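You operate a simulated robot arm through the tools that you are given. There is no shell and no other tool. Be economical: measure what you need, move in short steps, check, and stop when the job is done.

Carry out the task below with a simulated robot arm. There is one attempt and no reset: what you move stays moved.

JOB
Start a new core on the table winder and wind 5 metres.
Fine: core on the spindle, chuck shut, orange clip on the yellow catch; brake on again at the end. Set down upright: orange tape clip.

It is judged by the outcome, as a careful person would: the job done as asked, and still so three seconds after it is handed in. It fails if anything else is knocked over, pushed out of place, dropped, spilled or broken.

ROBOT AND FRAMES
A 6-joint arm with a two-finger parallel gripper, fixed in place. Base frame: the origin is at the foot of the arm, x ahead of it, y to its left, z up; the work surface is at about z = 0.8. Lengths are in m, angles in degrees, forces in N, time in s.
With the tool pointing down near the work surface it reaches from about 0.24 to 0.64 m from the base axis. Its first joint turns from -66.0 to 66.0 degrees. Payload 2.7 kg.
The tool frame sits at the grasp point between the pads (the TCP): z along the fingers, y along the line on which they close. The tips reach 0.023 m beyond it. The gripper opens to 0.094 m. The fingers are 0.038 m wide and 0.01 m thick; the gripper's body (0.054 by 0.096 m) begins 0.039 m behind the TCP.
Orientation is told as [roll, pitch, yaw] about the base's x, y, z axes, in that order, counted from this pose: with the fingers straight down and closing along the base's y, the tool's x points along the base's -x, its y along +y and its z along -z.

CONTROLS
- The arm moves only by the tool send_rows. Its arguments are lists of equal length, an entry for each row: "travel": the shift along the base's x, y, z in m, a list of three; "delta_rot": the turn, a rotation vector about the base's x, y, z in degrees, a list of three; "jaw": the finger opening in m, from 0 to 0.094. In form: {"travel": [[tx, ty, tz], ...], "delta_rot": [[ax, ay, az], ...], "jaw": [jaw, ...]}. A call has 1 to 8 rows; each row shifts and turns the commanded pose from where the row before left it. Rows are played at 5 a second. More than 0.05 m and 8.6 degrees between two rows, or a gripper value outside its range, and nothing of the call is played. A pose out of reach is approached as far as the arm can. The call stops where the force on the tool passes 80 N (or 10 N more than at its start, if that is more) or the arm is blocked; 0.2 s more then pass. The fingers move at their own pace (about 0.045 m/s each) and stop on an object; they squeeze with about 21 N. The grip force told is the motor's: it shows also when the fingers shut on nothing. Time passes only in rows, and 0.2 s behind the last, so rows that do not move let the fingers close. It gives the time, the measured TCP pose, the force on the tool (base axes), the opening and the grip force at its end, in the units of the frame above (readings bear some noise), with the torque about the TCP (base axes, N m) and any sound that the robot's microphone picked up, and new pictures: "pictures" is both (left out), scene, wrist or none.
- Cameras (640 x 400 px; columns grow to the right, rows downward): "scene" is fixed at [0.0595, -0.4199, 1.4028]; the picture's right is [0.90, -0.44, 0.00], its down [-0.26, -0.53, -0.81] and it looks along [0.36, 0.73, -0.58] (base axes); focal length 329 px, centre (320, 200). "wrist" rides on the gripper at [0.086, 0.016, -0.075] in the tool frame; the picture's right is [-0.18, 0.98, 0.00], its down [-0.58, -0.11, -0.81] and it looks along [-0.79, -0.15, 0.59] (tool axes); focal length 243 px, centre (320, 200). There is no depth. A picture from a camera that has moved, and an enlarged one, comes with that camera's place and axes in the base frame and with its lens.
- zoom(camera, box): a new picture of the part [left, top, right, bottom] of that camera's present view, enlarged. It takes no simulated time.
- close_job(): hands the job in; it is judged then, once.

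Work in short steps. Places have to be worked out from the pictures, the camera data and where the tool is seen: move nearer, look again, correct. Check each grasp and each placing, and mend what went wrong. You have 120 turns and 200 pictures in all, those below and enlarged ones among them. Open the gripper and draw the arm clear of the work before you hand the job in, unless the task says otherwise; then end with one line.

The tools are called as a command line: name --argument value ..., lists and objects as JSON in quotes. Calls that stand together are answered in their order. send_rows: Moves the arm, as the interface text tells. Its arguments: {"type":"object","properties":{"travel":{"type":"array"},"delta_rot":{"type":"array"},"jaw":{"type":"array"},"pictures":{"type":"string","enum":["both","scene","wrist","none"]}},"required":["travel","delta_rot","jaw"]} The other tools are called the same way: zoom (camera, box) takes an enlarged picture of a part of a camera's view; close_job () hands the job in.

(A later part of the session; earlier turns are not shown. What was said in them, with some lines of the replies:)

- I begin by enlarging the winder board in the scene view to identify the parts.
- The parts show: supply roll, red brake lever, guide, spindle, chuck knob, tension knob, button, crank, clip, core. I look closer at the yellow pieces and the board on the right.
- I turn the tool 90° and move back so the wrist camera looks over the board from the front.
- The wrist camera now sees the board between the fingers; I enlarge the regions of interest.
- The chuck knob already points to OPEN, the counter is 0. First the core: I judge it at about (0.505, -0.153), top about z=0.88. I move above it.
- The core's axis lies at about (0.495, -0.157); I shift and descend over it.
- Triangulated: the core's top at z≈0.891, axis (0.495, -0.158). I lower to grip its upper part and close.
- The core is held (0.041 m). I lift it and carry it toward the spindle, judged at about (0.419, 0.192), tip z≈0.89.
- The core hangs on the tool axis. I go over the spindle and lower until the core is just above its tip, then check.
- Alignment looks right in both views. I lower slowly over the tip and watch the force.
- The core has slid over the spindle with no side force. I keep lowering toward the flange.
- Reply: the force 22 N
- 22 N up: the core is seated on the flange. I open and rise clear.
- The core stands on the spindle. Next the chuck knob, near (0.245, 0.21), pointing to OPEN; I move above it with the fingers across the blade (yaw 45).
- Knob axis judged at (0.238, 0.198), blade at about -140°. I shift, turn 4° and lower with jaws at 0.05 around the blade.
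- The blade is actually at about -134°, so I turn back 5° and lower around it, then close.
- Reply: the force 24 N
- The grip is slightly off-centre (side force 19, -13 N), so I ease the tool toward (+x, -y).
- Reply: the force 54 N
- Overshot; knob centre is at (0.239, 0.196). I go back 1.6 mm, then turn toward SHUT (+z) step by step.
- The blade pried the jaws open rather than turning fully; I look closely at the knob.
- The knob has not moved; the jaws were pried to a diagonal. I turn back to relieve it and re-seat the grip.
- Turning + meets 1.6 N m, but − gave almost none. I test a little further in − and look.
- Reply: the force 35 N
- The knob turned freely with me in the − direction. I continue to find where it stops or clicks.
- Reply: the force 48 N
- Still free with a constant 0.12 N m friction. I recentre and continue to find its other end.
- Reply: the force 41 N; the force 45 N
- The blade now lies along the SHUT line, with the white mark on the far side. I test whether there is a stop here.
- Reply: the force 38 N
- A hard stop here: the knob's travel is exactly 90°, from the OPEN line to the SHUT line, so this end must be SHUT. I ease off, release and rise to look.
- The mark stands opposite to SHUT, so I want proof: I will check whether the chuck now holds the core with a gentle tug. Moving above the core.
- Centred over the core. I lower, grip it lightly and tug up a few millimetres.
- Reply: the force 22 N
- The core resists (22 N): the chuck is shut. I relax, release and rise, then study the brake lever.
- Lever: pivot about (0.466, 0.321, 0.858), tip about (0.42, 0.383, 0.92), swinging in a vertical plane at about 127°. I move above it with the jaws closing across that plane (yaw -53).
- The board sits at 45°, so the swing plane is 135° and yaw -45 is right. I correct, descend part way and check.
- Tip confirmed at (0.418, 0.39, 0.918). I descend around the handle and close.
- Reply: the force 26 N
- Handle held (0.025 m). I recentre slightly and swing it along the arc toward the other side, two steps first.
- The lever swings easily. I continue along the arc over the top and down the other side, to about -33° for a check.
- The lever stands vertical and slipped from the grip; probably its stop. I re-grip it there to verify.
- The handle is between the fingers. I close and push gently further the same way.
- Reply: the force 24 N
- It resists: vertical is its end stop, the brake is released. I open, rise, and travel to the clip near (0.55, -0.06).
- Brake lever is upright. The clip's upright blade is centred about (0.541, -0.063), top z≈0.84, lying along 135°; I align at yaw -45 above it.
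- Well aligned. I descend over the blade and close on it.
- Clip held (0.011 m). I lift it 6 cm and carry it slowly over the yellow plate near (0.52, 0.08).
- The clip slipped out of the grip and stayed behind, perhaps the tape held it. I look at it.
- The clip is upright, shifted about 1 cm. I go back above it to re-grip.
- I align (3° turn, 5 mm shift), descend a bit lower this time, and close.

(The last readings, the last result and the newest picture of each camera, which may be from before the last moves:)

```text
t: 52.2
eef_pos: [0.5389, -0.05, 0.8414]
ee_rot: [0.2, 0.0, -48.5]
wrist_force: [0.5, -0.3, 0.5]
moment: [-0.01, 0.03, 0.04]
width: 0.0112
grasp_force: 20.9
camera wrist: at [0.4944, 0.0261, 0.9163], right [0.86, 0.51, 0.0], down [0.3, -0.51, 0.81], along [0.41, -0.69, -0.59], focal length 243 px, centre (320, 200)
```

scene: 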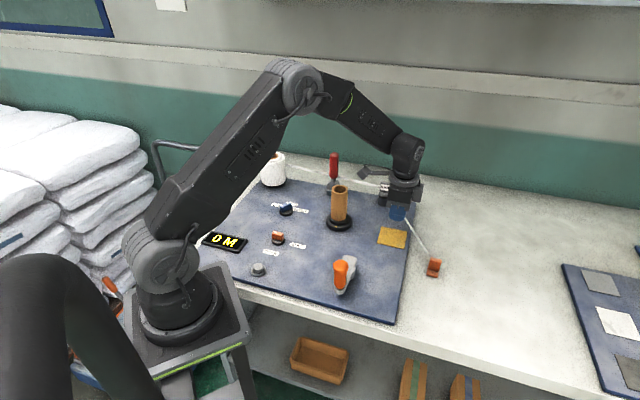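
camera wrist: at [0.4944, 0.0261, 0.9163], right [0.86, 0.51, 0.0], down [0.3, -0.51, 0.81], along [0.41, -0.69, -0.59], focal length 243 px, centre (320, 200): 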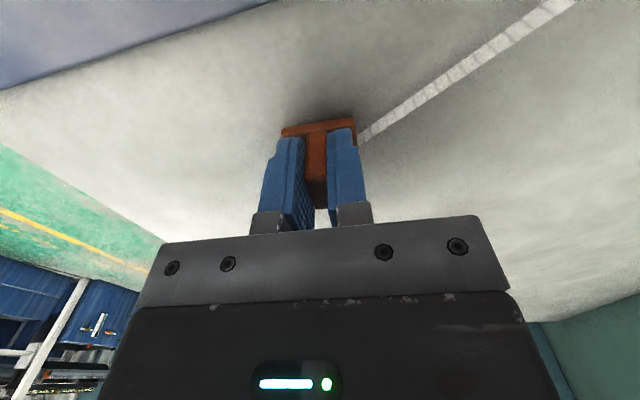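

Held and lifted 6 mm with no load. I lift only 2 cm more and begin moving, watching grip width and force.

send_rows --travel '[[0, 0, 0.01], [0, 0, 0.01], [0, 0, 0]]' --delta_rot '[[0, 0, 0], [0, 0, 0], [0, 0, 0]]' --jaw '[0.0, 0.0, 0.0]' --pictures "none"

send_rows --travel '[[-0.002, 0.01, 0], [-0.002, 0.01, 0], [0, 0, 0]]' --delta_rot '[[0, 0, 0], [0, 0, 0], [0, 0, 0]]' --jaw '[0.0, 0.0, 0.0]' --pictures "both"

```text
t: 53.0
eef_pos: [0.5399, -0.0493, 0.8615]
ee_rot: [0.0, 0.0, -48.5]
wrist_force: [1.0, 0.0, 0.1]
moment: [-0.02, -0.02, -0.03]
width: 0.0111
grasp_force: 21.2
```

```text
t: 53.8
eef_pos: [0.5366, -0.0291, 0.8628]
ee_rot: [0.1, 0.0, -48.5]
wrist_force: [0.8, 0.3, -1.0]
moment: [0.0, 0.01, 0.0]
width: 0.011
grasp_force: 21.0
camera wrist: at [0.4907, 0.0465, 0.9365], right [0.86, 0.51, 0.0], down [0.3, -0.51, 0.81], along [0.41, -0.69, -0.59], focal length 243 px, centre (320, 200)
```

scene: 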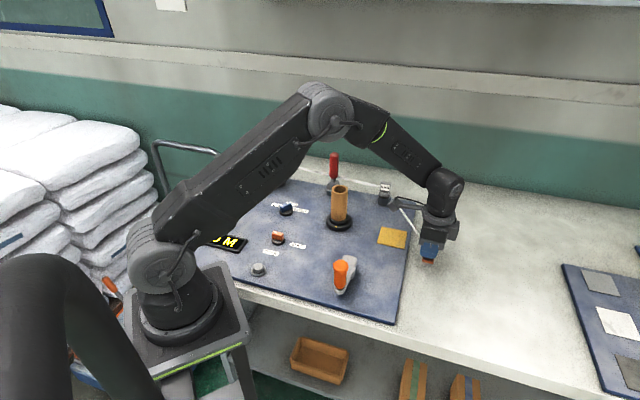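
wrist: 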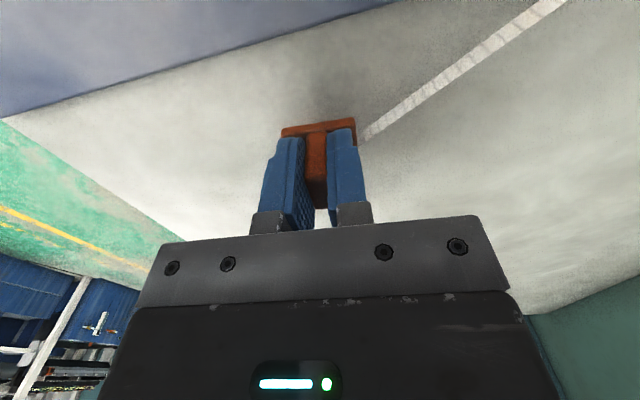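

No tension now; the clip follows. I carry it on to the plate centre (0.516, 0.078) at low height.

send_rows --travel '[[-0.004, 0.02, 0], [-0.004, 0.02, 0], [-0.004, 0.02, 0], [-0.004, 0.02, 0], [-0.004, 0.02, 0], [-0.001, 0.007, 0], [0, 0, 0]]' --delta_rot '[[0, 0, 1], [0, 0, 1], [0, 0, 1], [0, 0, 0], [0, 0, 0], [0, 0, 0], [0, 0, 0]]' --jaw '[0.0, 0.0, 0.0, 0.0, 0.0, 0.0, 0.0]'

zoom --camera "scene" --box '[360, 180, 460, 280]'

```text
t: 55.4
eef_pos: [0.5152, 0.0771, 0.8625]
ee_rot: [0.0, 0.0, -45.6]
wrist_force: [0.2, 0.4, -0.7]
moment: [0.0, 0.01, 0.02]
width: 0.0111
grasp_force: 21.0
camera wrist: at [0.4661, 0.1513, 0.9366], right [0.83, 0.56, 0.0], down [0.33, -0.49, 0.81], along [0.45, -0.67, -0.59], focal length 243 px, centre (320, 200)
```

scene: 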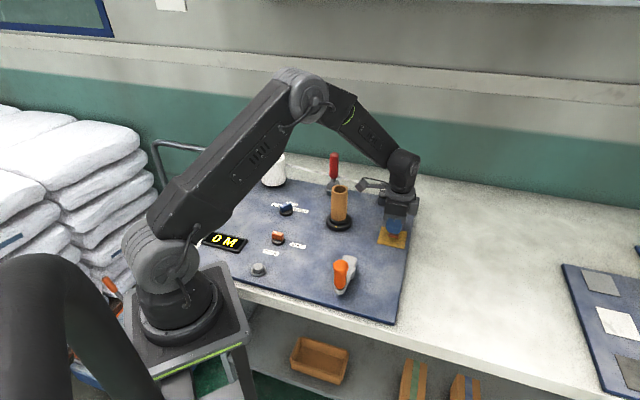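
wrist: 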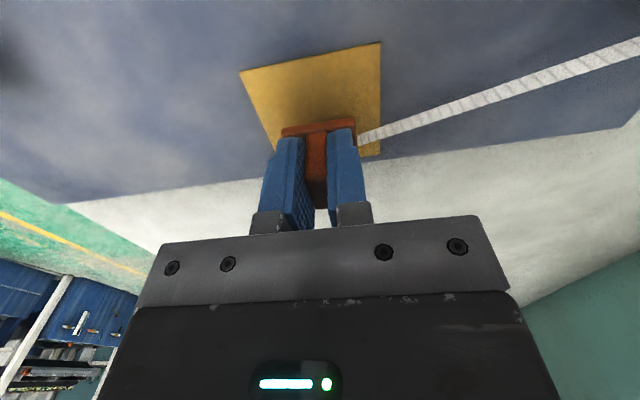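

```text
4.00 times, centred on (410, 230) of scene
camera zoom: at [0.0595, -0.4199, 1.4028], right [0.9, -0.44, 0.0], down [-0.26, -0.53, -0.81], along [0.36, 0.73, -0.58], focal length 1317 px, centre (-40, 80)
```

zoom: 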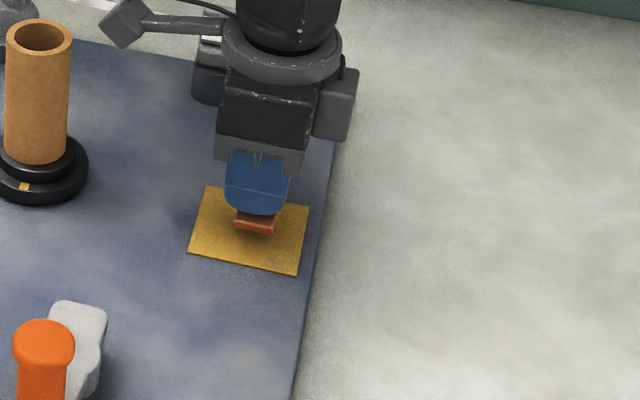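

Over the plate's centre. I lower onto it until contact.

send_rows --travel '[[0, 0, -0.007], [0, 0, -0.004], [0, 0, -0.002], [0, 0, -0.001]]' --delta_rot '[[0, 0, 0], [0, 0, 0], [0, 0, 0], [0, 0, 0]]' --jaw '[0.0, 0.0, 0.0, 0.0]' --pictures "none"

```text
t: 56.4
eef_pos: [0.5162, 0.0776, 0.8488]
ee_rot: [0.1, -0.1, -45.4]
wrist_force: [1.3, -0.5, -0.4]
moment: [-0.02, 0.01, 0.05]
width: 0.0111
grasp_force: 20.7
```

send_rows --travel '[[0, 0, -0.001], [0, 0, -0.001], [0, 0, -0.001]]' --delta_rot '[[0, 0, 0], [0, 0, 0], [0, 0, 0]]' --jaw '[0.0, 0.0, 0.0]' --pictures "none"

zoom --camera "scene" --box '[360, 200, 440, 270]'

```text
t: 57.2
eef_pos: [0.5165, 0.0773, 0.847]
ee_rot: [0.1, -0.1, -45.5]
wrist_force: [-1.9, -0.7, 4.7]
moment: [-0.03, 0.05, -0.01]
width: 0.0112
grasp_force: 21.0
```

```text
5.71 times, centred on (400, 235) of scene
camera zoom: at [0.0594, -0.4199, 1.4028], right [0.9, -0.44, 0.0], down [-0.26, -0.53, -0.81], along [0.36, 0.73, -0.58], focal length 1882 px, centre (-137, 0)
```

zoom: 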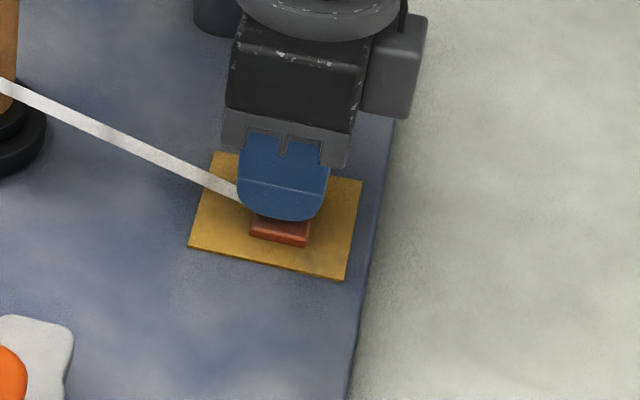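

The tape now runs from the core to the clip: the plate is indeed the catch. I open and rise straight up.

send_rows --travel '[[0, 0, 0.0005], [0, 0, 0], [0, 0, 0.02], [0, 0, 0.04], [0, 0, 0.05]]' --delta_rot '[[0, 0, 0], [0, 0, 0], [0, 0, 0], [0, 0, 0], [0, 0, 0]]' --jaw '[0.03, 0.04, 0.04, 0.04, 0.04]'

zoom --camera "scene" --box '[290, 140, 430, 300]'

```text
t: 58.4
eef_pos: [0.5148, 0.0753, 0.9559]
ee_rot: [0.0, 0.0, -45.5]
wrist_force: [0.7, 0.6, 1.5]
moment: [-0.01, 0.01, -0.03]
width: 0.0402
grasp_force: 0.0
camera wrist: at [0.466, 0.1497, 1.0293], right [0.83, 0.56, 0.0], down [0.33, -0.49, 0.81], along [0.45, -0.67, -0.59], focal length 243 px, centre (320, 200)
```

scene: 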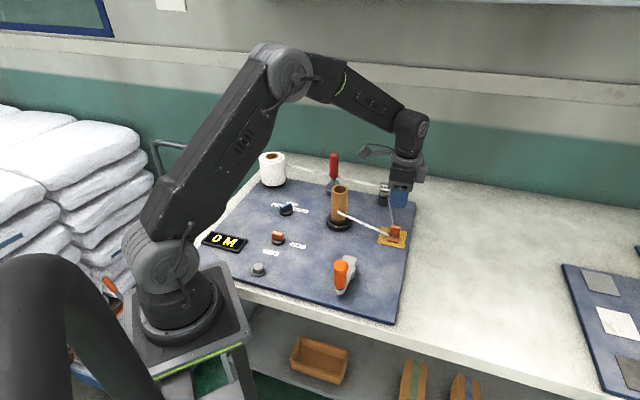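
wrist: 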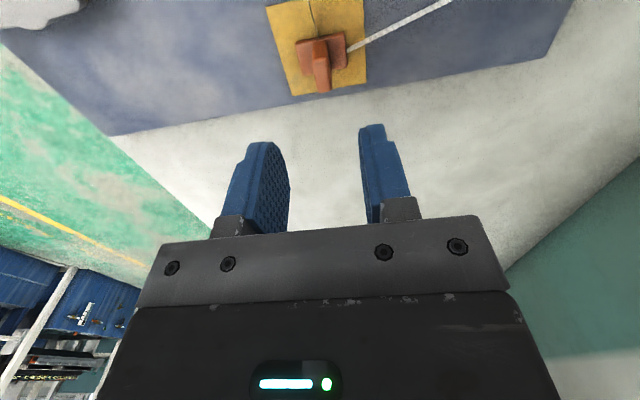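

```text
2.50 times, centred on (360, 220) of scene
camera zoom: at [0.0595, -0.4199, 1.4028], right [0.9, -0.44, 0.0], down [-0.26, -0.53, -0.81], along [0.36, 0.73, -0.58], focal length 823 px, centre (220, 150)
```

zoom: 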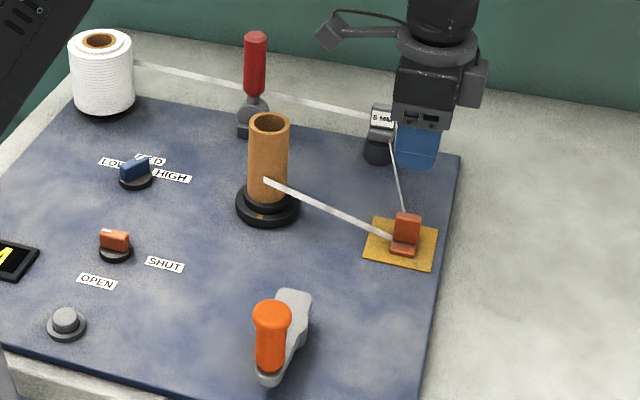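

Clip set upright on the catch and the tape threaded to the core. Now the crank: hub about (0.337, 0.017), handle about (0.297, -0.029), top z≈0.91. I move above it.

send_rows --travel '[[0, 0, 0.04], [-0.036, -0.017, 0], [-0.036, -0.017, 0], [-0.036, -0.017, 0], [-0.036, -0.017, 0], [-0.036, -0.017, 0], [-0.036, -0.019, 0]]' --delta_rot '[[0, 0, 0], [0, 0, 0], [0, 0, 0], [0, 0, 0], [0, 0, 0], [0, 0, 0], [0, 0, 0]]' --jaw '[0.06, 0.06, 0.06, 0.06, 0.06, 0.06, 0.06]'

zoom --camera "wrist" --box '[220, 0, 420, 150]'

zoom --camera "scene" --box '[300, 210, 420, 310]'

```text
t: 60.0
eef_pos: [0.3003, -0.0277, 0.9954]
ee_rot: [0.1, 0.0, -45.5]
wrist_force: [-0.4, 1.3, -0.6]
moment: [0.03, -0.01, -0.01]
width: 0.0603
grasp_force: 0.2
camera wrist: at [0.2498, 0.0461, 1.0698], right [0.83, 0.56, 0.0], down [0.33, -0.49, 0.81], along [0.45, -0.67, -0.59], focal length 243 px, centre (320, 200)
```

scene: 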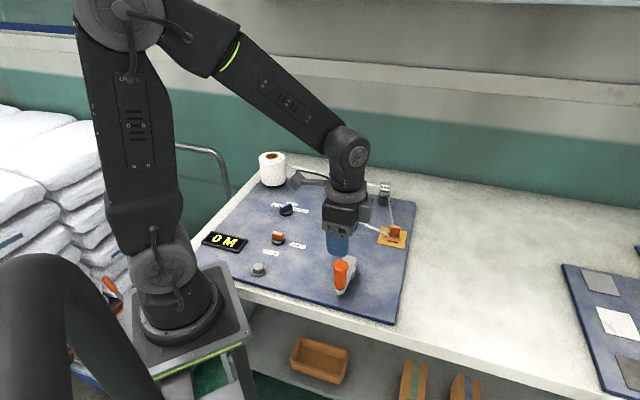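
wrist: 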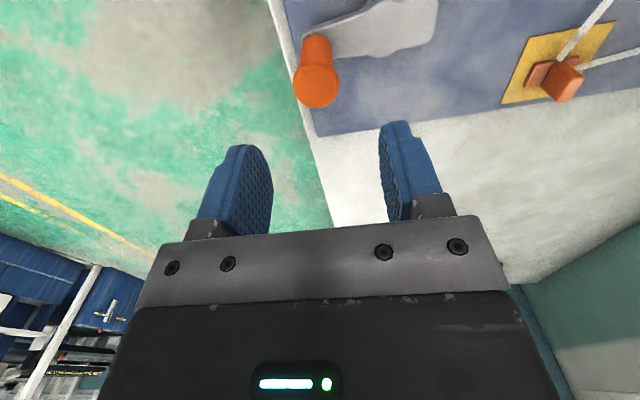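

```text
2.67 times, centred on (320, 75) of wrist
camera zoom: at [0.2498, 0.0461, 1.0698], right [0.83, 0.56, 0.0], down [0.33, -0.49, 0.81], along [0.45, -0.67, -0.59], focal length 647 px, centre (320, 533)
```

zoom: 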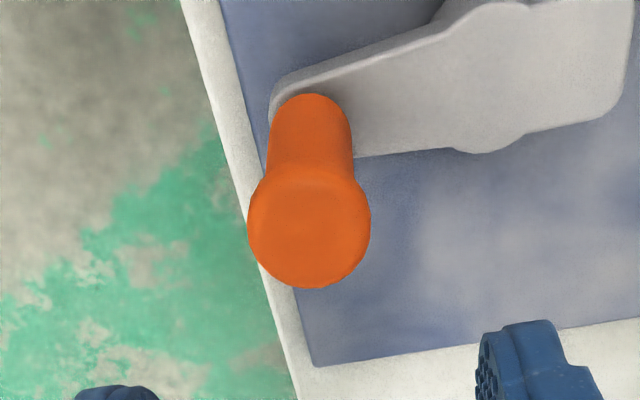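

```text
4.00 times, centred on (360, 260) of scene
camera zoom: at [0.0595, -0.4199, 1.4028], right [0.9, -0.44, 0.0], down [-0.26, -0.53, -0.81], along [0.36, 0.73, -0.58], focal length 1317 px, centre (160, -40)
```

zoom: 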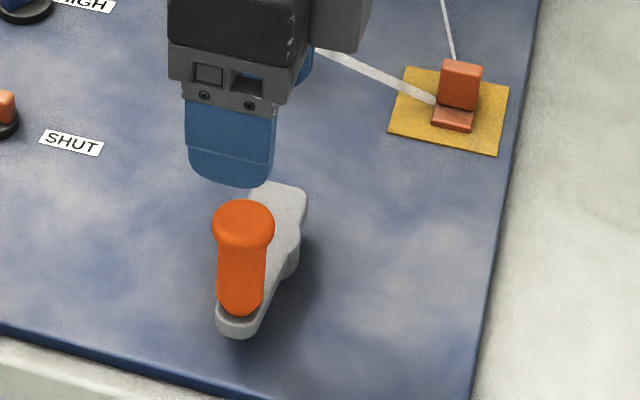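

Handle centre is at about (0.297, -0.0245), top z≈0.917. I descend around it and close.

send_rows --travel '[[-0.003, 0.003, -0.035], [0, 0, -0.035], [0, 0, -0.035], [0, 0, 0], [0, 0, 0], [0, 0, 0]]' --delta_rot '[[0, 0, 0], [0, 0, 0], [0, 0, 0], [0, 0, 0], [0, 0, 0], [0, 0, 0]]' --jaw '[0.065, 0.065, 0.065, 0.04, 0.02, 0.02]'

zoom --camera "wrist" --box '[220, 50, 420, 220]'

```text
t: 61.4
eef_pos: [0.2943, -0.0246, 0.8902]
ee_rot: [-0.1, 0.2, -45.6]
wrist_force: [-19.1, -17.5, 7.7]
moment: [0.23, -0.36, -0.09]
width: 0.0316
grasp_force: 42.1
camera wrist: at [0.2443, 0.0489, 0.9642], right [0.83, 0.56, 0.0], down [0.33, -0.49, 0.8], along [0.44, -0.67, -0.59], focal length 243 px, centre (320, 200)
```

scene: 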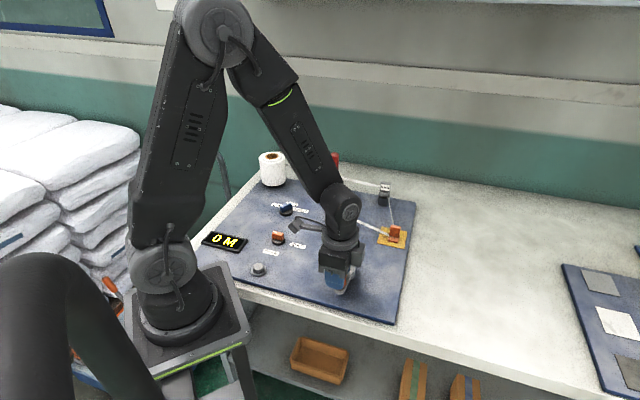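
wrist: 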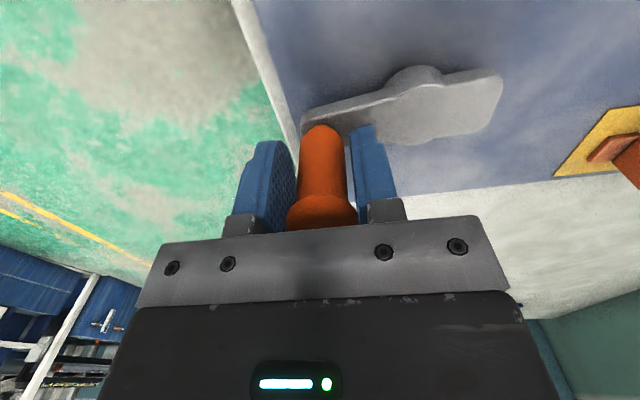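

```text
2.35 times, centred on (320, 135) of wrist
camera zoom: at [0.2443, 0.0489, 0.9642], right [0.83, 0.56, 0.0], down [0.33, -0.49, 0.8], along [0.44, -0.67, -0.59], focal length 571 px, centre (320, 353)
```

zoom: 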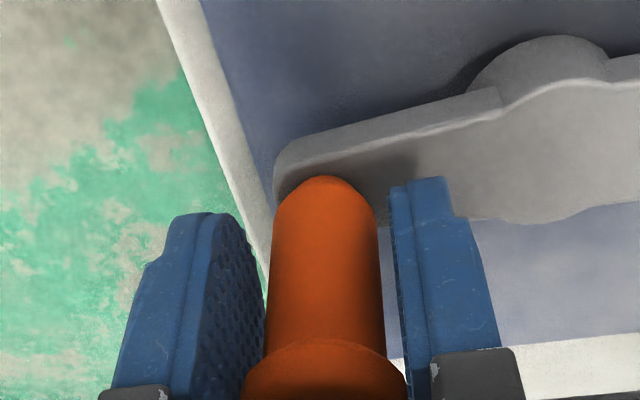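

The handle is held (0.0316 m). I recentre and try a 45° clockwise arc around hub (0.337, 0.018), watching forces and the counter.

send_rows --travel '[[-0.001, -0.001, 0], [-0.0099, 0.0128, 0], [-0.0062, 0.015, 0], [-0.0021, 0.016, 0]]' --delta_rot '[[0, 0, 0], [0, 0, 0], [0, 0, 0], [0, 0, 0]]' --jaw '[0.02, 0.02, 0.02, 0.02]'

zoom --camera "scene" --box '[190, 150, 370, 310]'

```text
t: 62.4
eef_pos: [0.2764, 0.0191, 0.8905]
ee_rot: [0.0, 0.0, -45.4]
wrist_force: [-5.2, -1.7, -33.4]
moment: [0.2, 0.34, -0.01]
width: 0.0313
grasp_force: 45.9
camera wrist: at [0.2276, 0.0926, 0.964], right [0.83, 0.56, 0.0], down [0.33, -0.49, 0.81], along [0.45, -0.67, -0.59], focal length 243 px, centre (320, 200)
```

scene: 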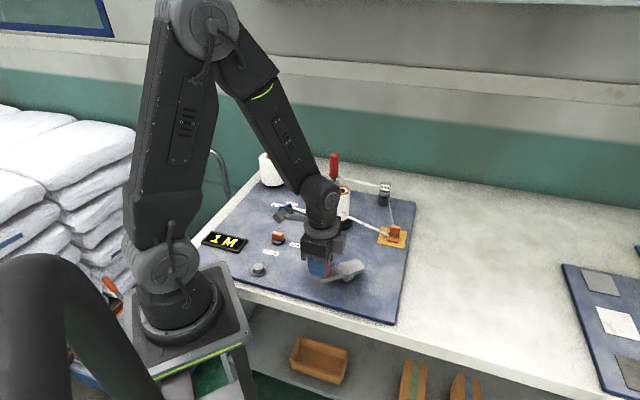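
wrist: 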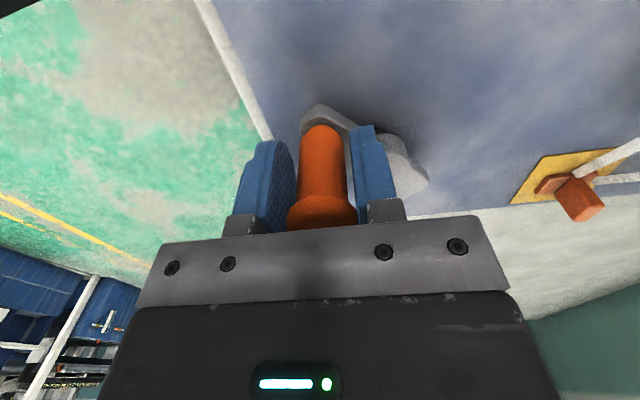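

```text
2.50 times, centred on (280, 230) of scene
camera zoom: at [0.0597, -0.4199, 1.4028], right [0.9, -0.44, 0.0], down [-0.26, -0.53, -0.81], along [0.36, 0.73, -0.58], focal length 823 px, centre (420, 125)
```

zoom: 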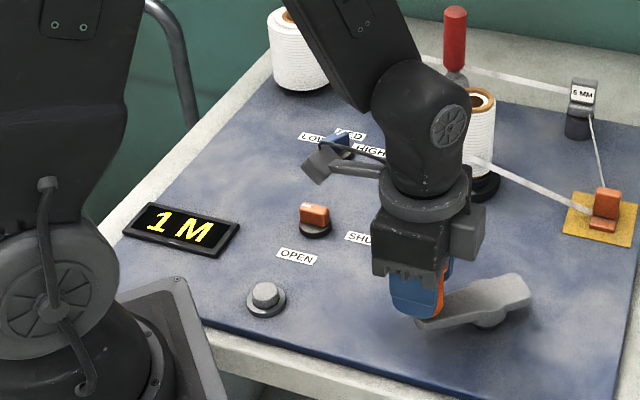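

It counts: 1 M after 45° clockwise, and the tape is winding. I ease z and continue by 30°.

send_rows --travel '[[0.0021, 0.016, -0.001], [0.0062, 0.015, 0]]' --delta_rot '[[0, 0, 0], [0, 0, 0]]' --jaw '[0.02, 0.02]' --pictures "none"

zoom --camera "scene" --box '[190, 150, 370, 310]'

```text
t: 63.0
eef_pos: [0.2885, 0.0499, 0.8904]
ee_rot: [0.4, -0.1, -45.6]
wrist_force: [23.4, -22.0, -45.7]
moment: [0.46, 0.46, 0.02]
width: 0.0313
grasp_force: 45.0
```

```text
2.50 times, centred on (280, 230) of scene
camera zoom: at [0.0605, -0.4204, 1.4026], right [0.9, -0.44, 0.0], down [-0.26, -0.52, -0.81], along [0.36, 0.73, -0.58], focal length 823 px, centre (420, 125)
```

zoom: 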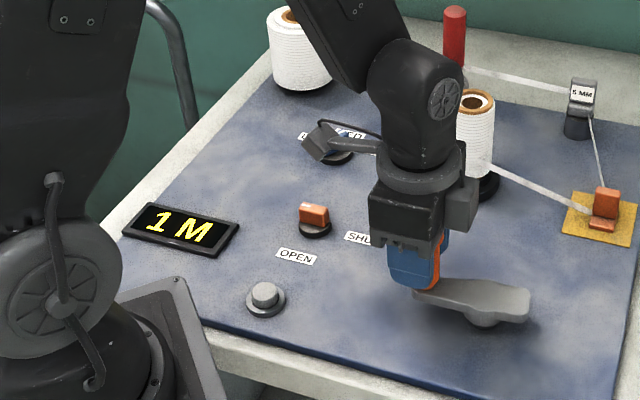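

The forces say the crank radius is a little smaller (0.0565, hub (0.333, 0.0155)). I correct, ease z, and go on 30°.

send_rows --travel '[[0.0117, 0.0095, -0.0024], [0.0128, 0.0073, 0]]' --delta_rot '[[0, 0, 0], [0, 0, 0]]' --jaw '[0.02, 0.02]' --pictures "none"

zoom --camera "scene" --box '[190, 150, 370, 310]'

```text
t: 63.6
eef_pos: [0.3126, 0.066, 0.8896]
ee_rot: [0.4, -0.2, -45.6]
wrist_force: [11.0, -36.1, 36.8]
moment: [0.48, 0.28, -0.08]
width: 0.0313
grasp_force: 45.5
```

```text
2.50 times, centred on (280, 230) of scene
camera zoom: at [0.0594, -0.4209, 1.4025], right [0.9, -0.44, 0.0], down [-0.26, -0.52, -0.81], along [0.36, 0.73, -0.58], focal length 823 px, centre (420, 125)
```

zoom: 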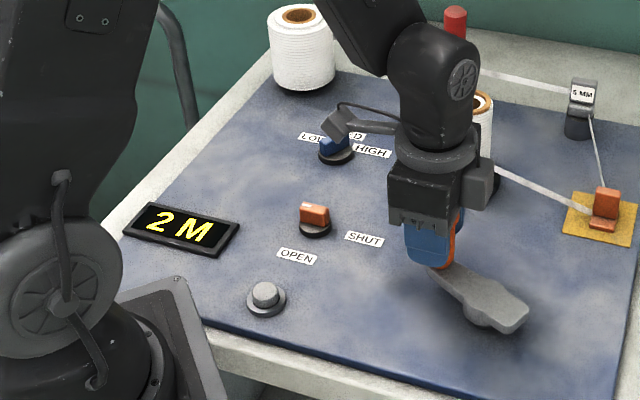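

2 M. I adjust to hub (0.330, 0.0155), radius 0.0535, and continue 30°.

send_rows --travel '[[0.0144, 0.001, 0.0017], [0.0139, -0.0009, 0]]' --delta_rot '[[0, 0, 0], [0, 0, 0]]' --jaw '[0.02, 0.02]' --pictures "none"

zoom --camera "scene" --box '[190, 150, 370, 310]'

```text
t: 64.2
eef_pos: [0.3395, 0.0695, 0.8894]
ee_rot: [0.2, 0.0, -45.5]
wrist_force: [-0.2, 9.6, 29.5]
moment: [-0.09, 0.47, 0.01]
width: 0.0314
grasp_force: 45.0
```

```text
2.50 times, centred on (280, 230) of scene
camera zoom: at [0.0592, -0.4196, 1.4029], right [0.9, -0.44, 0.0], down [-0.26, -0.53, -0.81], along [0.36, 0.73, -0.58], focal length 823 px, centre (420, 125)
```

zoom: 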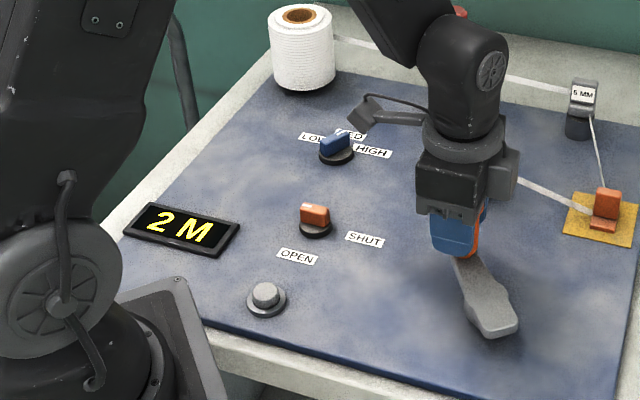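

Still 2 M at about 145° turned; probably it rounds. Forces are low; I continue 30°.

send_rows --travel '[[0.0159, -0.0041, 0.0012], [0.012, -0.0079, 0]]' --delta_rot '[[0, 0, 0], [0, 0, 0]]' --jaw '[0.02, 0.02]' --pictures "none"

zoom --camera "scene" --box '[190, 150, 370, 310]'

```text
t: 64.8
eef_pos: [0.3667, 0.0578, 0.89]
ee_rot: [0.3, -0.1, -45.5]
wrist_force: [16.9, 22.5, -2.3]
moment: [-0.23, 0.39, 0.14]
width: 0.0311
grasp_force: 44.9
```

```text
2.50 times, centred on (280, 230) of scene
camera zoom: at [0.06, -0.4193, 1.4029], right [0.9, -0.44, 0.0], down [-0.26, -0.53, -0.81], along [0.36, 0.73, -0.58], focal length 823 px, centre (420, 125)
```

zoom: 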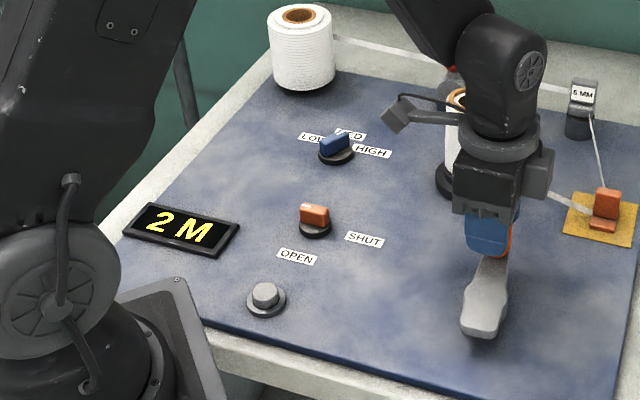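

Still 2 M at ~175°: so about 72° per metre, one full turn for 5 m. Refitted hub (0.331, 0.016), r 0.055; I go on 60°.

send_rows --travel '[[0.0091, -0.0095, 0], [0.0064, -0.0128, 0], [0.0029, -0.0141, 0], [-0.0009, -0.0143, 0]]' --delta_rot '[[0, 0, 0], [0, 0, 0], [0, 0, 0], [0, 0, 0]]' --jaw '[0.02, 0.02, 0.02, 0.02]' --pictures "none"

zoom --camera "scene" --box '[190, 150, 370, 310]'

```text
t: 65.8
eef_pos: [0.386, 0.004, 0.8912]
ee_rot: [0.1, -0.2, -45.4]
wrist_force: [27.9, -3.9, -21.9]
moment: [-0.02, 0.55, 0.12]
width: 0.0311
grasp_force: 44.6
```

```text
2.50 times, centred on (280, 230) of scene
camera zoom: at [0.0605, -0.42, 1.4027], right [0.9, -0.44, 0.0], down [-0.26, -0.52, -0.81], along [0.36, 0.73, -0.58], focal length 823 px, centre (420, 125)
```

zoom: 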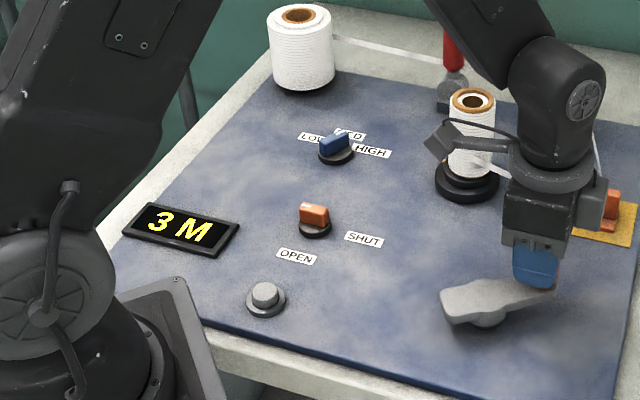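

3 M at ~236°, as predicted. I continue 60° more.

send_rows --travel '[[-0.0041, -0.0149, -0.001], [-0.0083, -0.0121, 0], [-0.0111, -0.0095, 0], [-0.0132, -0.0063, 0]]' --delta_rot '[[0, 0, 0], [0, 0, 0], [0, 0, 0], [0, 0, 0]]' --jaw '[0.02, 0.02, 0.02, 0.02]' --pictures "none"

zoom --camera "scene" --box '[190, 150, 370, 310]'

```text
t: 66.8
eef_pos: [0.3465, -0.0374, 0.8905]
ee_rot: [0.1, 0.0, -45.5]
wrist_force: [2.1, 1.4, 20.4]
moment: [-0.15, -0.13, 0.0]
width: 0.0313
grasp_force: 45.0
```

```text
2.50 times, centred on (280, 230) of scene
camera zoom: at [0.0593, -0.4198, 1.4028], right [0.9, -0.44, 0.0], down [-0.26, -0.53, -0.81], along [0.36, 0.73, -0.58], focal length 823 px, centre (420, 125)
```

zoom: 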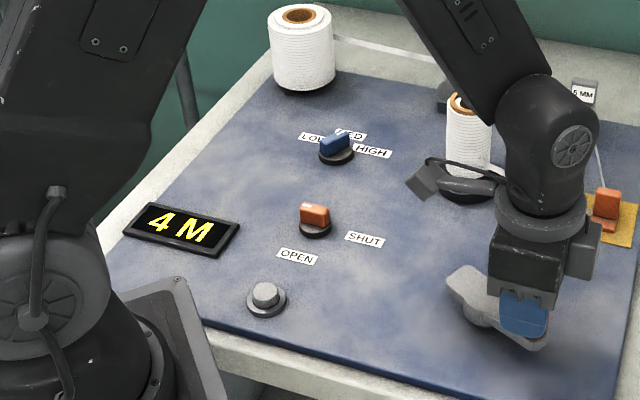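

4 M. The remaining ~60° bring the handle back to its start angle; I do them.

send_rows --travel '[[-0.0163, -0.0027, -0.001], [-0.0145, 0.0017, 0], [-0.0137, 0.0053, 0], [-0.0117, 0.0087, 0]]' --delta_rot '[[0, 0, 0], [0, 0, 0], [0, 0, 0], [0, 0, 0]]' --jaw '[0.02, 0.02, 0.02, 0.02]' --pictures "none"

zoom --camera "scene" --box '[190, 150, 370, 310]'

```text
t: 67.8
eef_pos: [0.2934, -0.0256, 0.8896]
ee_rot: [0.3, -0.4, -45.5]
wrist_force: [6.5, 3.8, 42.7]
moment: [-0.31, 0.34, 0.02]
width: 0.0314
grasp_force: 45.4
```

```text
2.50 times, centred on (280, 230) of scene
camera zoom: at [0.0593, -0.4197, 1.4028], right [0.9, -0.44, 0.0], down [-0.26, -0.53, -0.81], along [0.36, 0.73, -0.58], focal length 823 px, centre (420, 125)
```

zoom: 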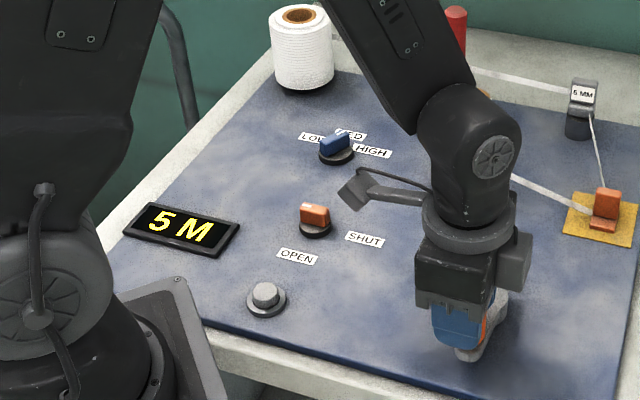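

5 M, with the handle exactly at its start position. I relieve z, open and rise.

send_rows --travel '[[0, 0, 0.002], [0, 0, 0], [0, 0, 0], [0, 0, 0.04], [0, 0, 0.045], [0, 0, 0.045]]' --delta_rot '[[0, 0, 0], [0, 0, 0], [0, 0, 0], [0, 0, 0], [0, 0, 0], [0, 0, 0]]' --jaw '[0.02, 0.045, 0.065, 0.065, 0.065, 0.065]' --pictures "scene"

zoom --camera "scene" --box '[190, 140, 430, 310]'

```text
t: 69.2
eef_pos: [0.2889, -0.0266, 1.0207]
ee_rot: [0.1, 0.0, -45.5]
wrist_force: [-0.6, -1.1, 0.0]
moment: [0.02, 0.0, 0.0]
width: 0.0651
grasp_force: 0.0
```

scene: 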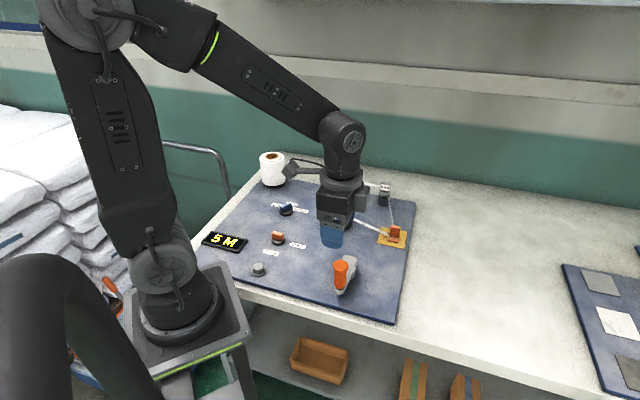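

```text
2.35 times, centred on (310, 225) of scene
camera zoom: at [0.0595, -0.4199, 1.4028], right [0.9, -0.44, 0.0], down [-0.26, -0.53, -0.81], along [0.36, 0.73, -0.58], focal length 775 px, centre (344, 141)
```

zoom: 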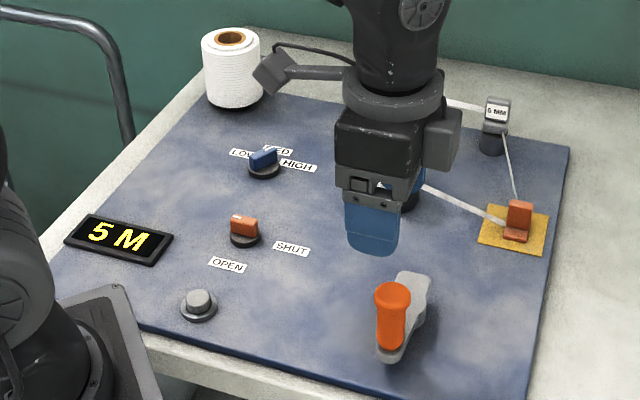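

The count holds at 5 M. Now I return to the brake lever, standing at about (0.473, 0.336).

send_rows --travel '[[0.0204, 0.0403, 0], [0.0204, 0.0403, 0], [0.0204, 0.0403, 0], [0.0204, 0.0403, 0], [0.0204, 0.0403, 0], [0.0204, 0.0403, 0], [0.0204, 0.0403, 0], [0.0204, 0.0403, 0]]' --delta_rot '[[0, 0, 0], [0, 0, 0], [0, 0, 0], [0, 0, 0], [0, 0, 0], [0, 0, 0], [0, 0, 0], [0, 0, 0]]' --jaw '[0.06, 0.06, 0.06, 0.06, 0.06, 0.06, 0.06, 0.06]' --pictures "none"

send_rows --travel '[[0.0198, 0.0402, 0], [0, 0, -0.02]]' --delta_rot '[[0, 0, 0], [0, 0, 0]]' --jaw '[0.06, 0.06]' --pictures "wrist"

```text
t: 71.0
eef_pos: [0.4541, 0.2966, 1.0192]
ee_rot: [0.0, 0.0, -45.4]
wrist_force: [-0.6, 0.0, 0.5]
moment: [-0.04, -0.01, -0.03]
width: 0.0599
grasp_force: 0.0
```

```text
t: 71.6
eef_pos: [0.4755, 0.3377, 0.9994]
ee_rot: [0.1, -0.1, -45.5]
wrist_force: [0.5, -1.1, -0.1]
moment: [-0.01, 0.02, 0.0]
width: 0.0599
grasp_force: 0.0
camera wrist: at [0.4243, 0.4104, 1.0737], right [0.83, 0.56, 0.0], down [0.33, -0.49, 0.81], along [0.45, -0.67, -0.59], focal length 243 px, centre (320, 200)
```

wrist: 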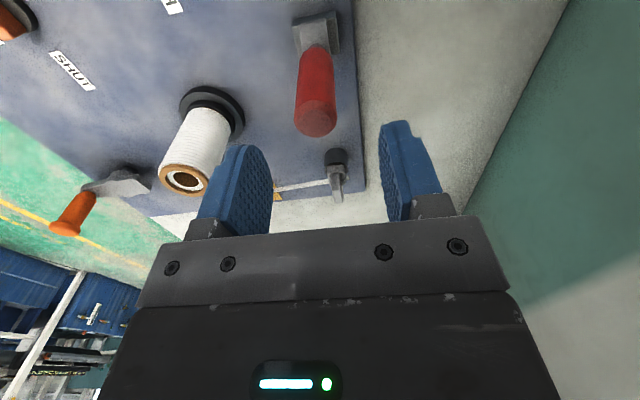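

The lever top is at about (0.471, 0.337). I shift slightly, descend and grip.

send_rows --travel '[[-0.004, -0.002, -0.025], [0, 0, -0.025], [0, 0, -0.022], [0, 0, 0], [0, 0, 0], [0, 0, 0]]' --delta_rot '[[0, 0, 0], [0, 0, 0], [0, 0, 0], [0, 0, 0], [0, 0, 0], [0, 0, 0]]' --jaw '[0.06, 0.06, 0.06, 0.035, 0.015, 0.015]' --pictures "none"

```text
t: 73.0
eef_pos: [0.4703, 0.3351, 0.9286]
ee_rot: [0.2, -0.2, -45.5]
wrist_force: [12.5, 10.6, -6.6]
moment: [-0.57, 0.53, 0.78]
width: 0.0253
grasp_force: 40.0
```

Handle held. I swing it back along the arc toward its original 45° lean.

send_rows --travel '[[0.0007, 0.0007, 0], [-0.012, 0.012, -0.0018], [-0.0115, 0.0115, -0.0053], [-0.0105, 0.0105, -0.0086], [-0.006, 0.006, -0.0075], [0, 0, 0]]' --delta_rot '[[0, 0, 0], [0, 0, 0], [0, 0, 0], [0, 0, 0], [0, 0, 0], [0, 0, 0]]' --jaw '[0.015, 0.015, 0.015, 0.015, 0.015, 0.015]' --pictures "scene"

zoom --camera "scene" --box '[285, 110, 365, 210]'

```text
t: 74.4
eef_pos: [0.4295, 0.3756, 0.9061]
ee_rot: [0.1, 0.0, -45.3]
wrist_force: [-6.6, -0.2, 10.1]
moment: [0.14, -0.49, 0.58]
width: 0.0251
grasp_force: 44.7
```

scene: 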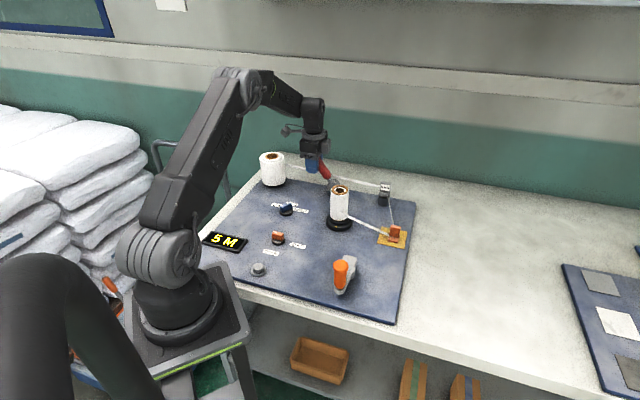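

```text
4.00 times, centred on (325, 160) of scene
camera zoom: at [0.0592, -0.42, 1.4028], right [0.9, -0.44, 0.0], down [-0.26, -0.52, -0.81], along [0.36, 0.73, -0.58], focal length 1317 px, centre (300, 360)
```

zoom: 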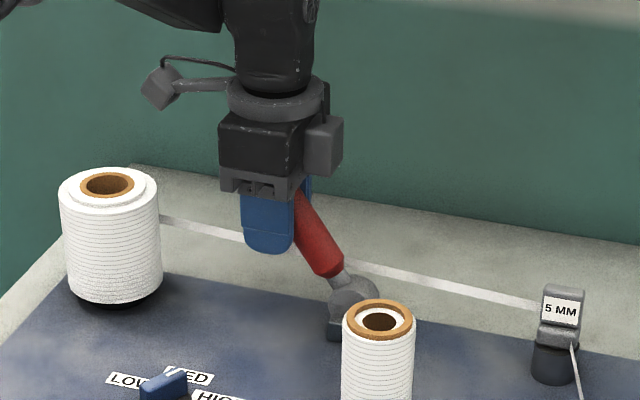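

The lever lags behind the fingers a little (about 30°). I push further outward and down.

send_rows --travel '[[-0.004, 0.004, -0.005], [-0.004, 0.004, -0.005], [0, 0, 0]]' --delta_rot '[[0, 0, 0], [0, 0, 0], [0, 0, 0]]' --jaw '[0.015, 0.015, 0.015]' --pictures "none"

zoom --camera "scene" --box '[285, 110, 365, 210]'

```text
t: 75.2
eef_pos: [0.4217, 0.3845, 0.8964]
ee_rot: [-0.1, -0.2, -45.5]
wrist_force: [-5.4, -10.5, 13.2]
moment: [-0.42, -1.45, 1.02]
width: 0.025
grasp_force: 44.7
```

```text
4.00 times, centred on (325, 160) of scene
camera zoom: at [0.0592, -0.4203, 1.4027], right [0.9, -0.44, 0.0], down [-0.26, -0.52, -0.81], along [0.36, 0.73, -0.58], focal length 1317 px, centre (300, 360)
```

zoom: 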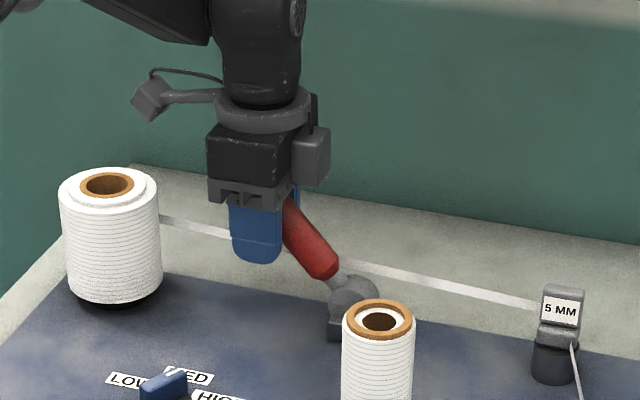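

Nearly there. One more small step, then I release, rise and compare with the original pose.

send_rows --travel '[[-0.004, 0.004, -0.005], [0, 0, 0], [0, 0, 0], [0, 0, 0], [-0.01, 0.01, 0.03], [-0.01, 0.01, 0.04], [0, 0, 0.03]]' --delta_rot '[[0, 0, 0], [0, 0, 0], [0, 0, 0], [0, 0, 0], [0, 0, 0], [0, 0, 0], [0, 0, 0]]' --jaw '[0.015, 0.015, 0.04, 0.06, 0.06, 0.06, 0.06]' --pictures "wrist"

zoom --camera "scene" --box '[295, 140, 375, 240]'

```text
t: 76.8
eef_pos: [0.3985, 0.4078, 0.991]
ee_rot: [0.0, -0.1, -45.5]
wrist_force: [0.1, -0.4, 0.4]
moment: [0.01, 0.01, -0.01]
width: 0.0601
grasp_force: 0.1
camera wrist: at [0.3484, 0.481, 1.0653], right [0.83, 0.56, 0.0], down [0.33, -0.49, 0.81], along [0.45, -0.67, -0.59], focal length 243 px, centre (320, 200)
```

wrist: 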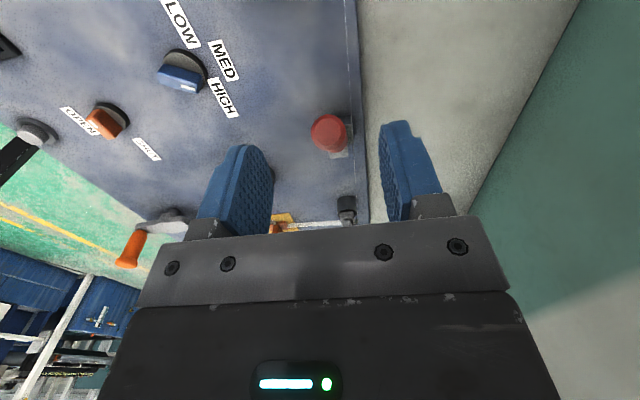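

```text
4.00 times, centred on (335, 190) of scene
camera zoom: at [0.0595, -0.4199, 1.4028], right [0.9, -0.44, 0.0], down [-0.26, -0.53, -0.81], along [0.36, 0.73, -0.58], focal length 1317 px, centre (260, 240)
```

zoom: 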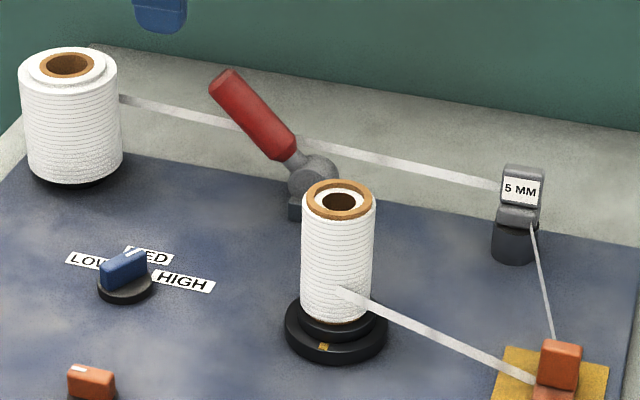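

The lever tip is back exactly at its original place: brake on. I draw the arm up and clear and take a last look.

send_rows --travel '[[0, 0, 0.04], [0, 0, 0.045], [0, 0, 0.045], [0, -0.03, 0.03], [0, -0.04, 0], [0, -0.04, 0]]' --delta_rot '[[0, 0, 0], [0, 0, 0], [0, 0, 0], [0, 0, 0], [0, 0, 0], [0, 0, 0]]' --jaw '[0.08, 0.08, 0.08, 0.08, 0.08, 0.08]' --pictures "scene"

zoom --camera "scene" --box '[190, 140, 430, 310]'

```text
t: 78.2
eef_pos: [0.398, 0.297, 1.1505]
ee_rot: [0.0, 0.1, -45.5]
wrist_force: [0.6, -0.4, -0.7]
moment: [-0.03, 0.03, 0.0]
width: 0.0797
grasp_force: 0.1
```

scene: 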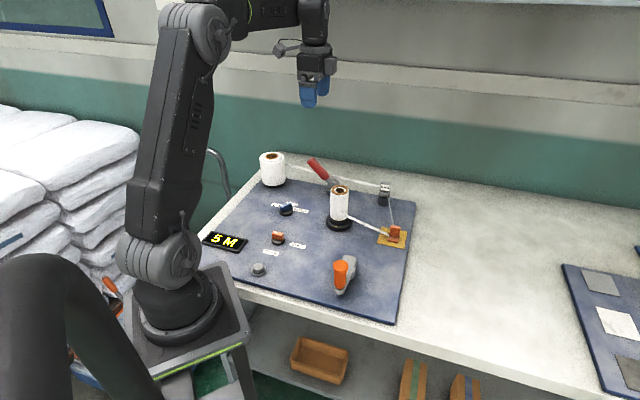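

```text
2.35 times, centred on (310, 225) of scene
camera zoom: at [0.0595, -0.4199, 1.4028], right [0.9, -0.44, 0.0], down [-0.26, -0.53, -0.81], along [0.36, 0.73, -0.58], focal length 775 px, centre (344, 141)
```

zoom: 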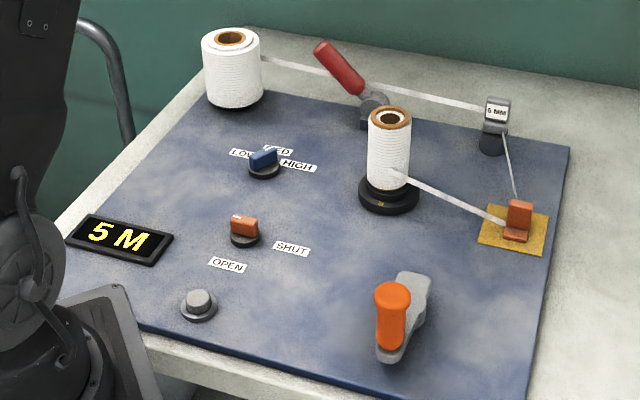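

Everything is in place: 5 M, core wound and chucked, clip upright on the catch, brake on, arm clear. I hand in.

close_job

```text
The job is handed in.
```

The new core is on the spindle with the chuck shut, 5 m are wound (the counter reads 5 M), the orange clip stands upright on the yellow catch, and the brake is back on.
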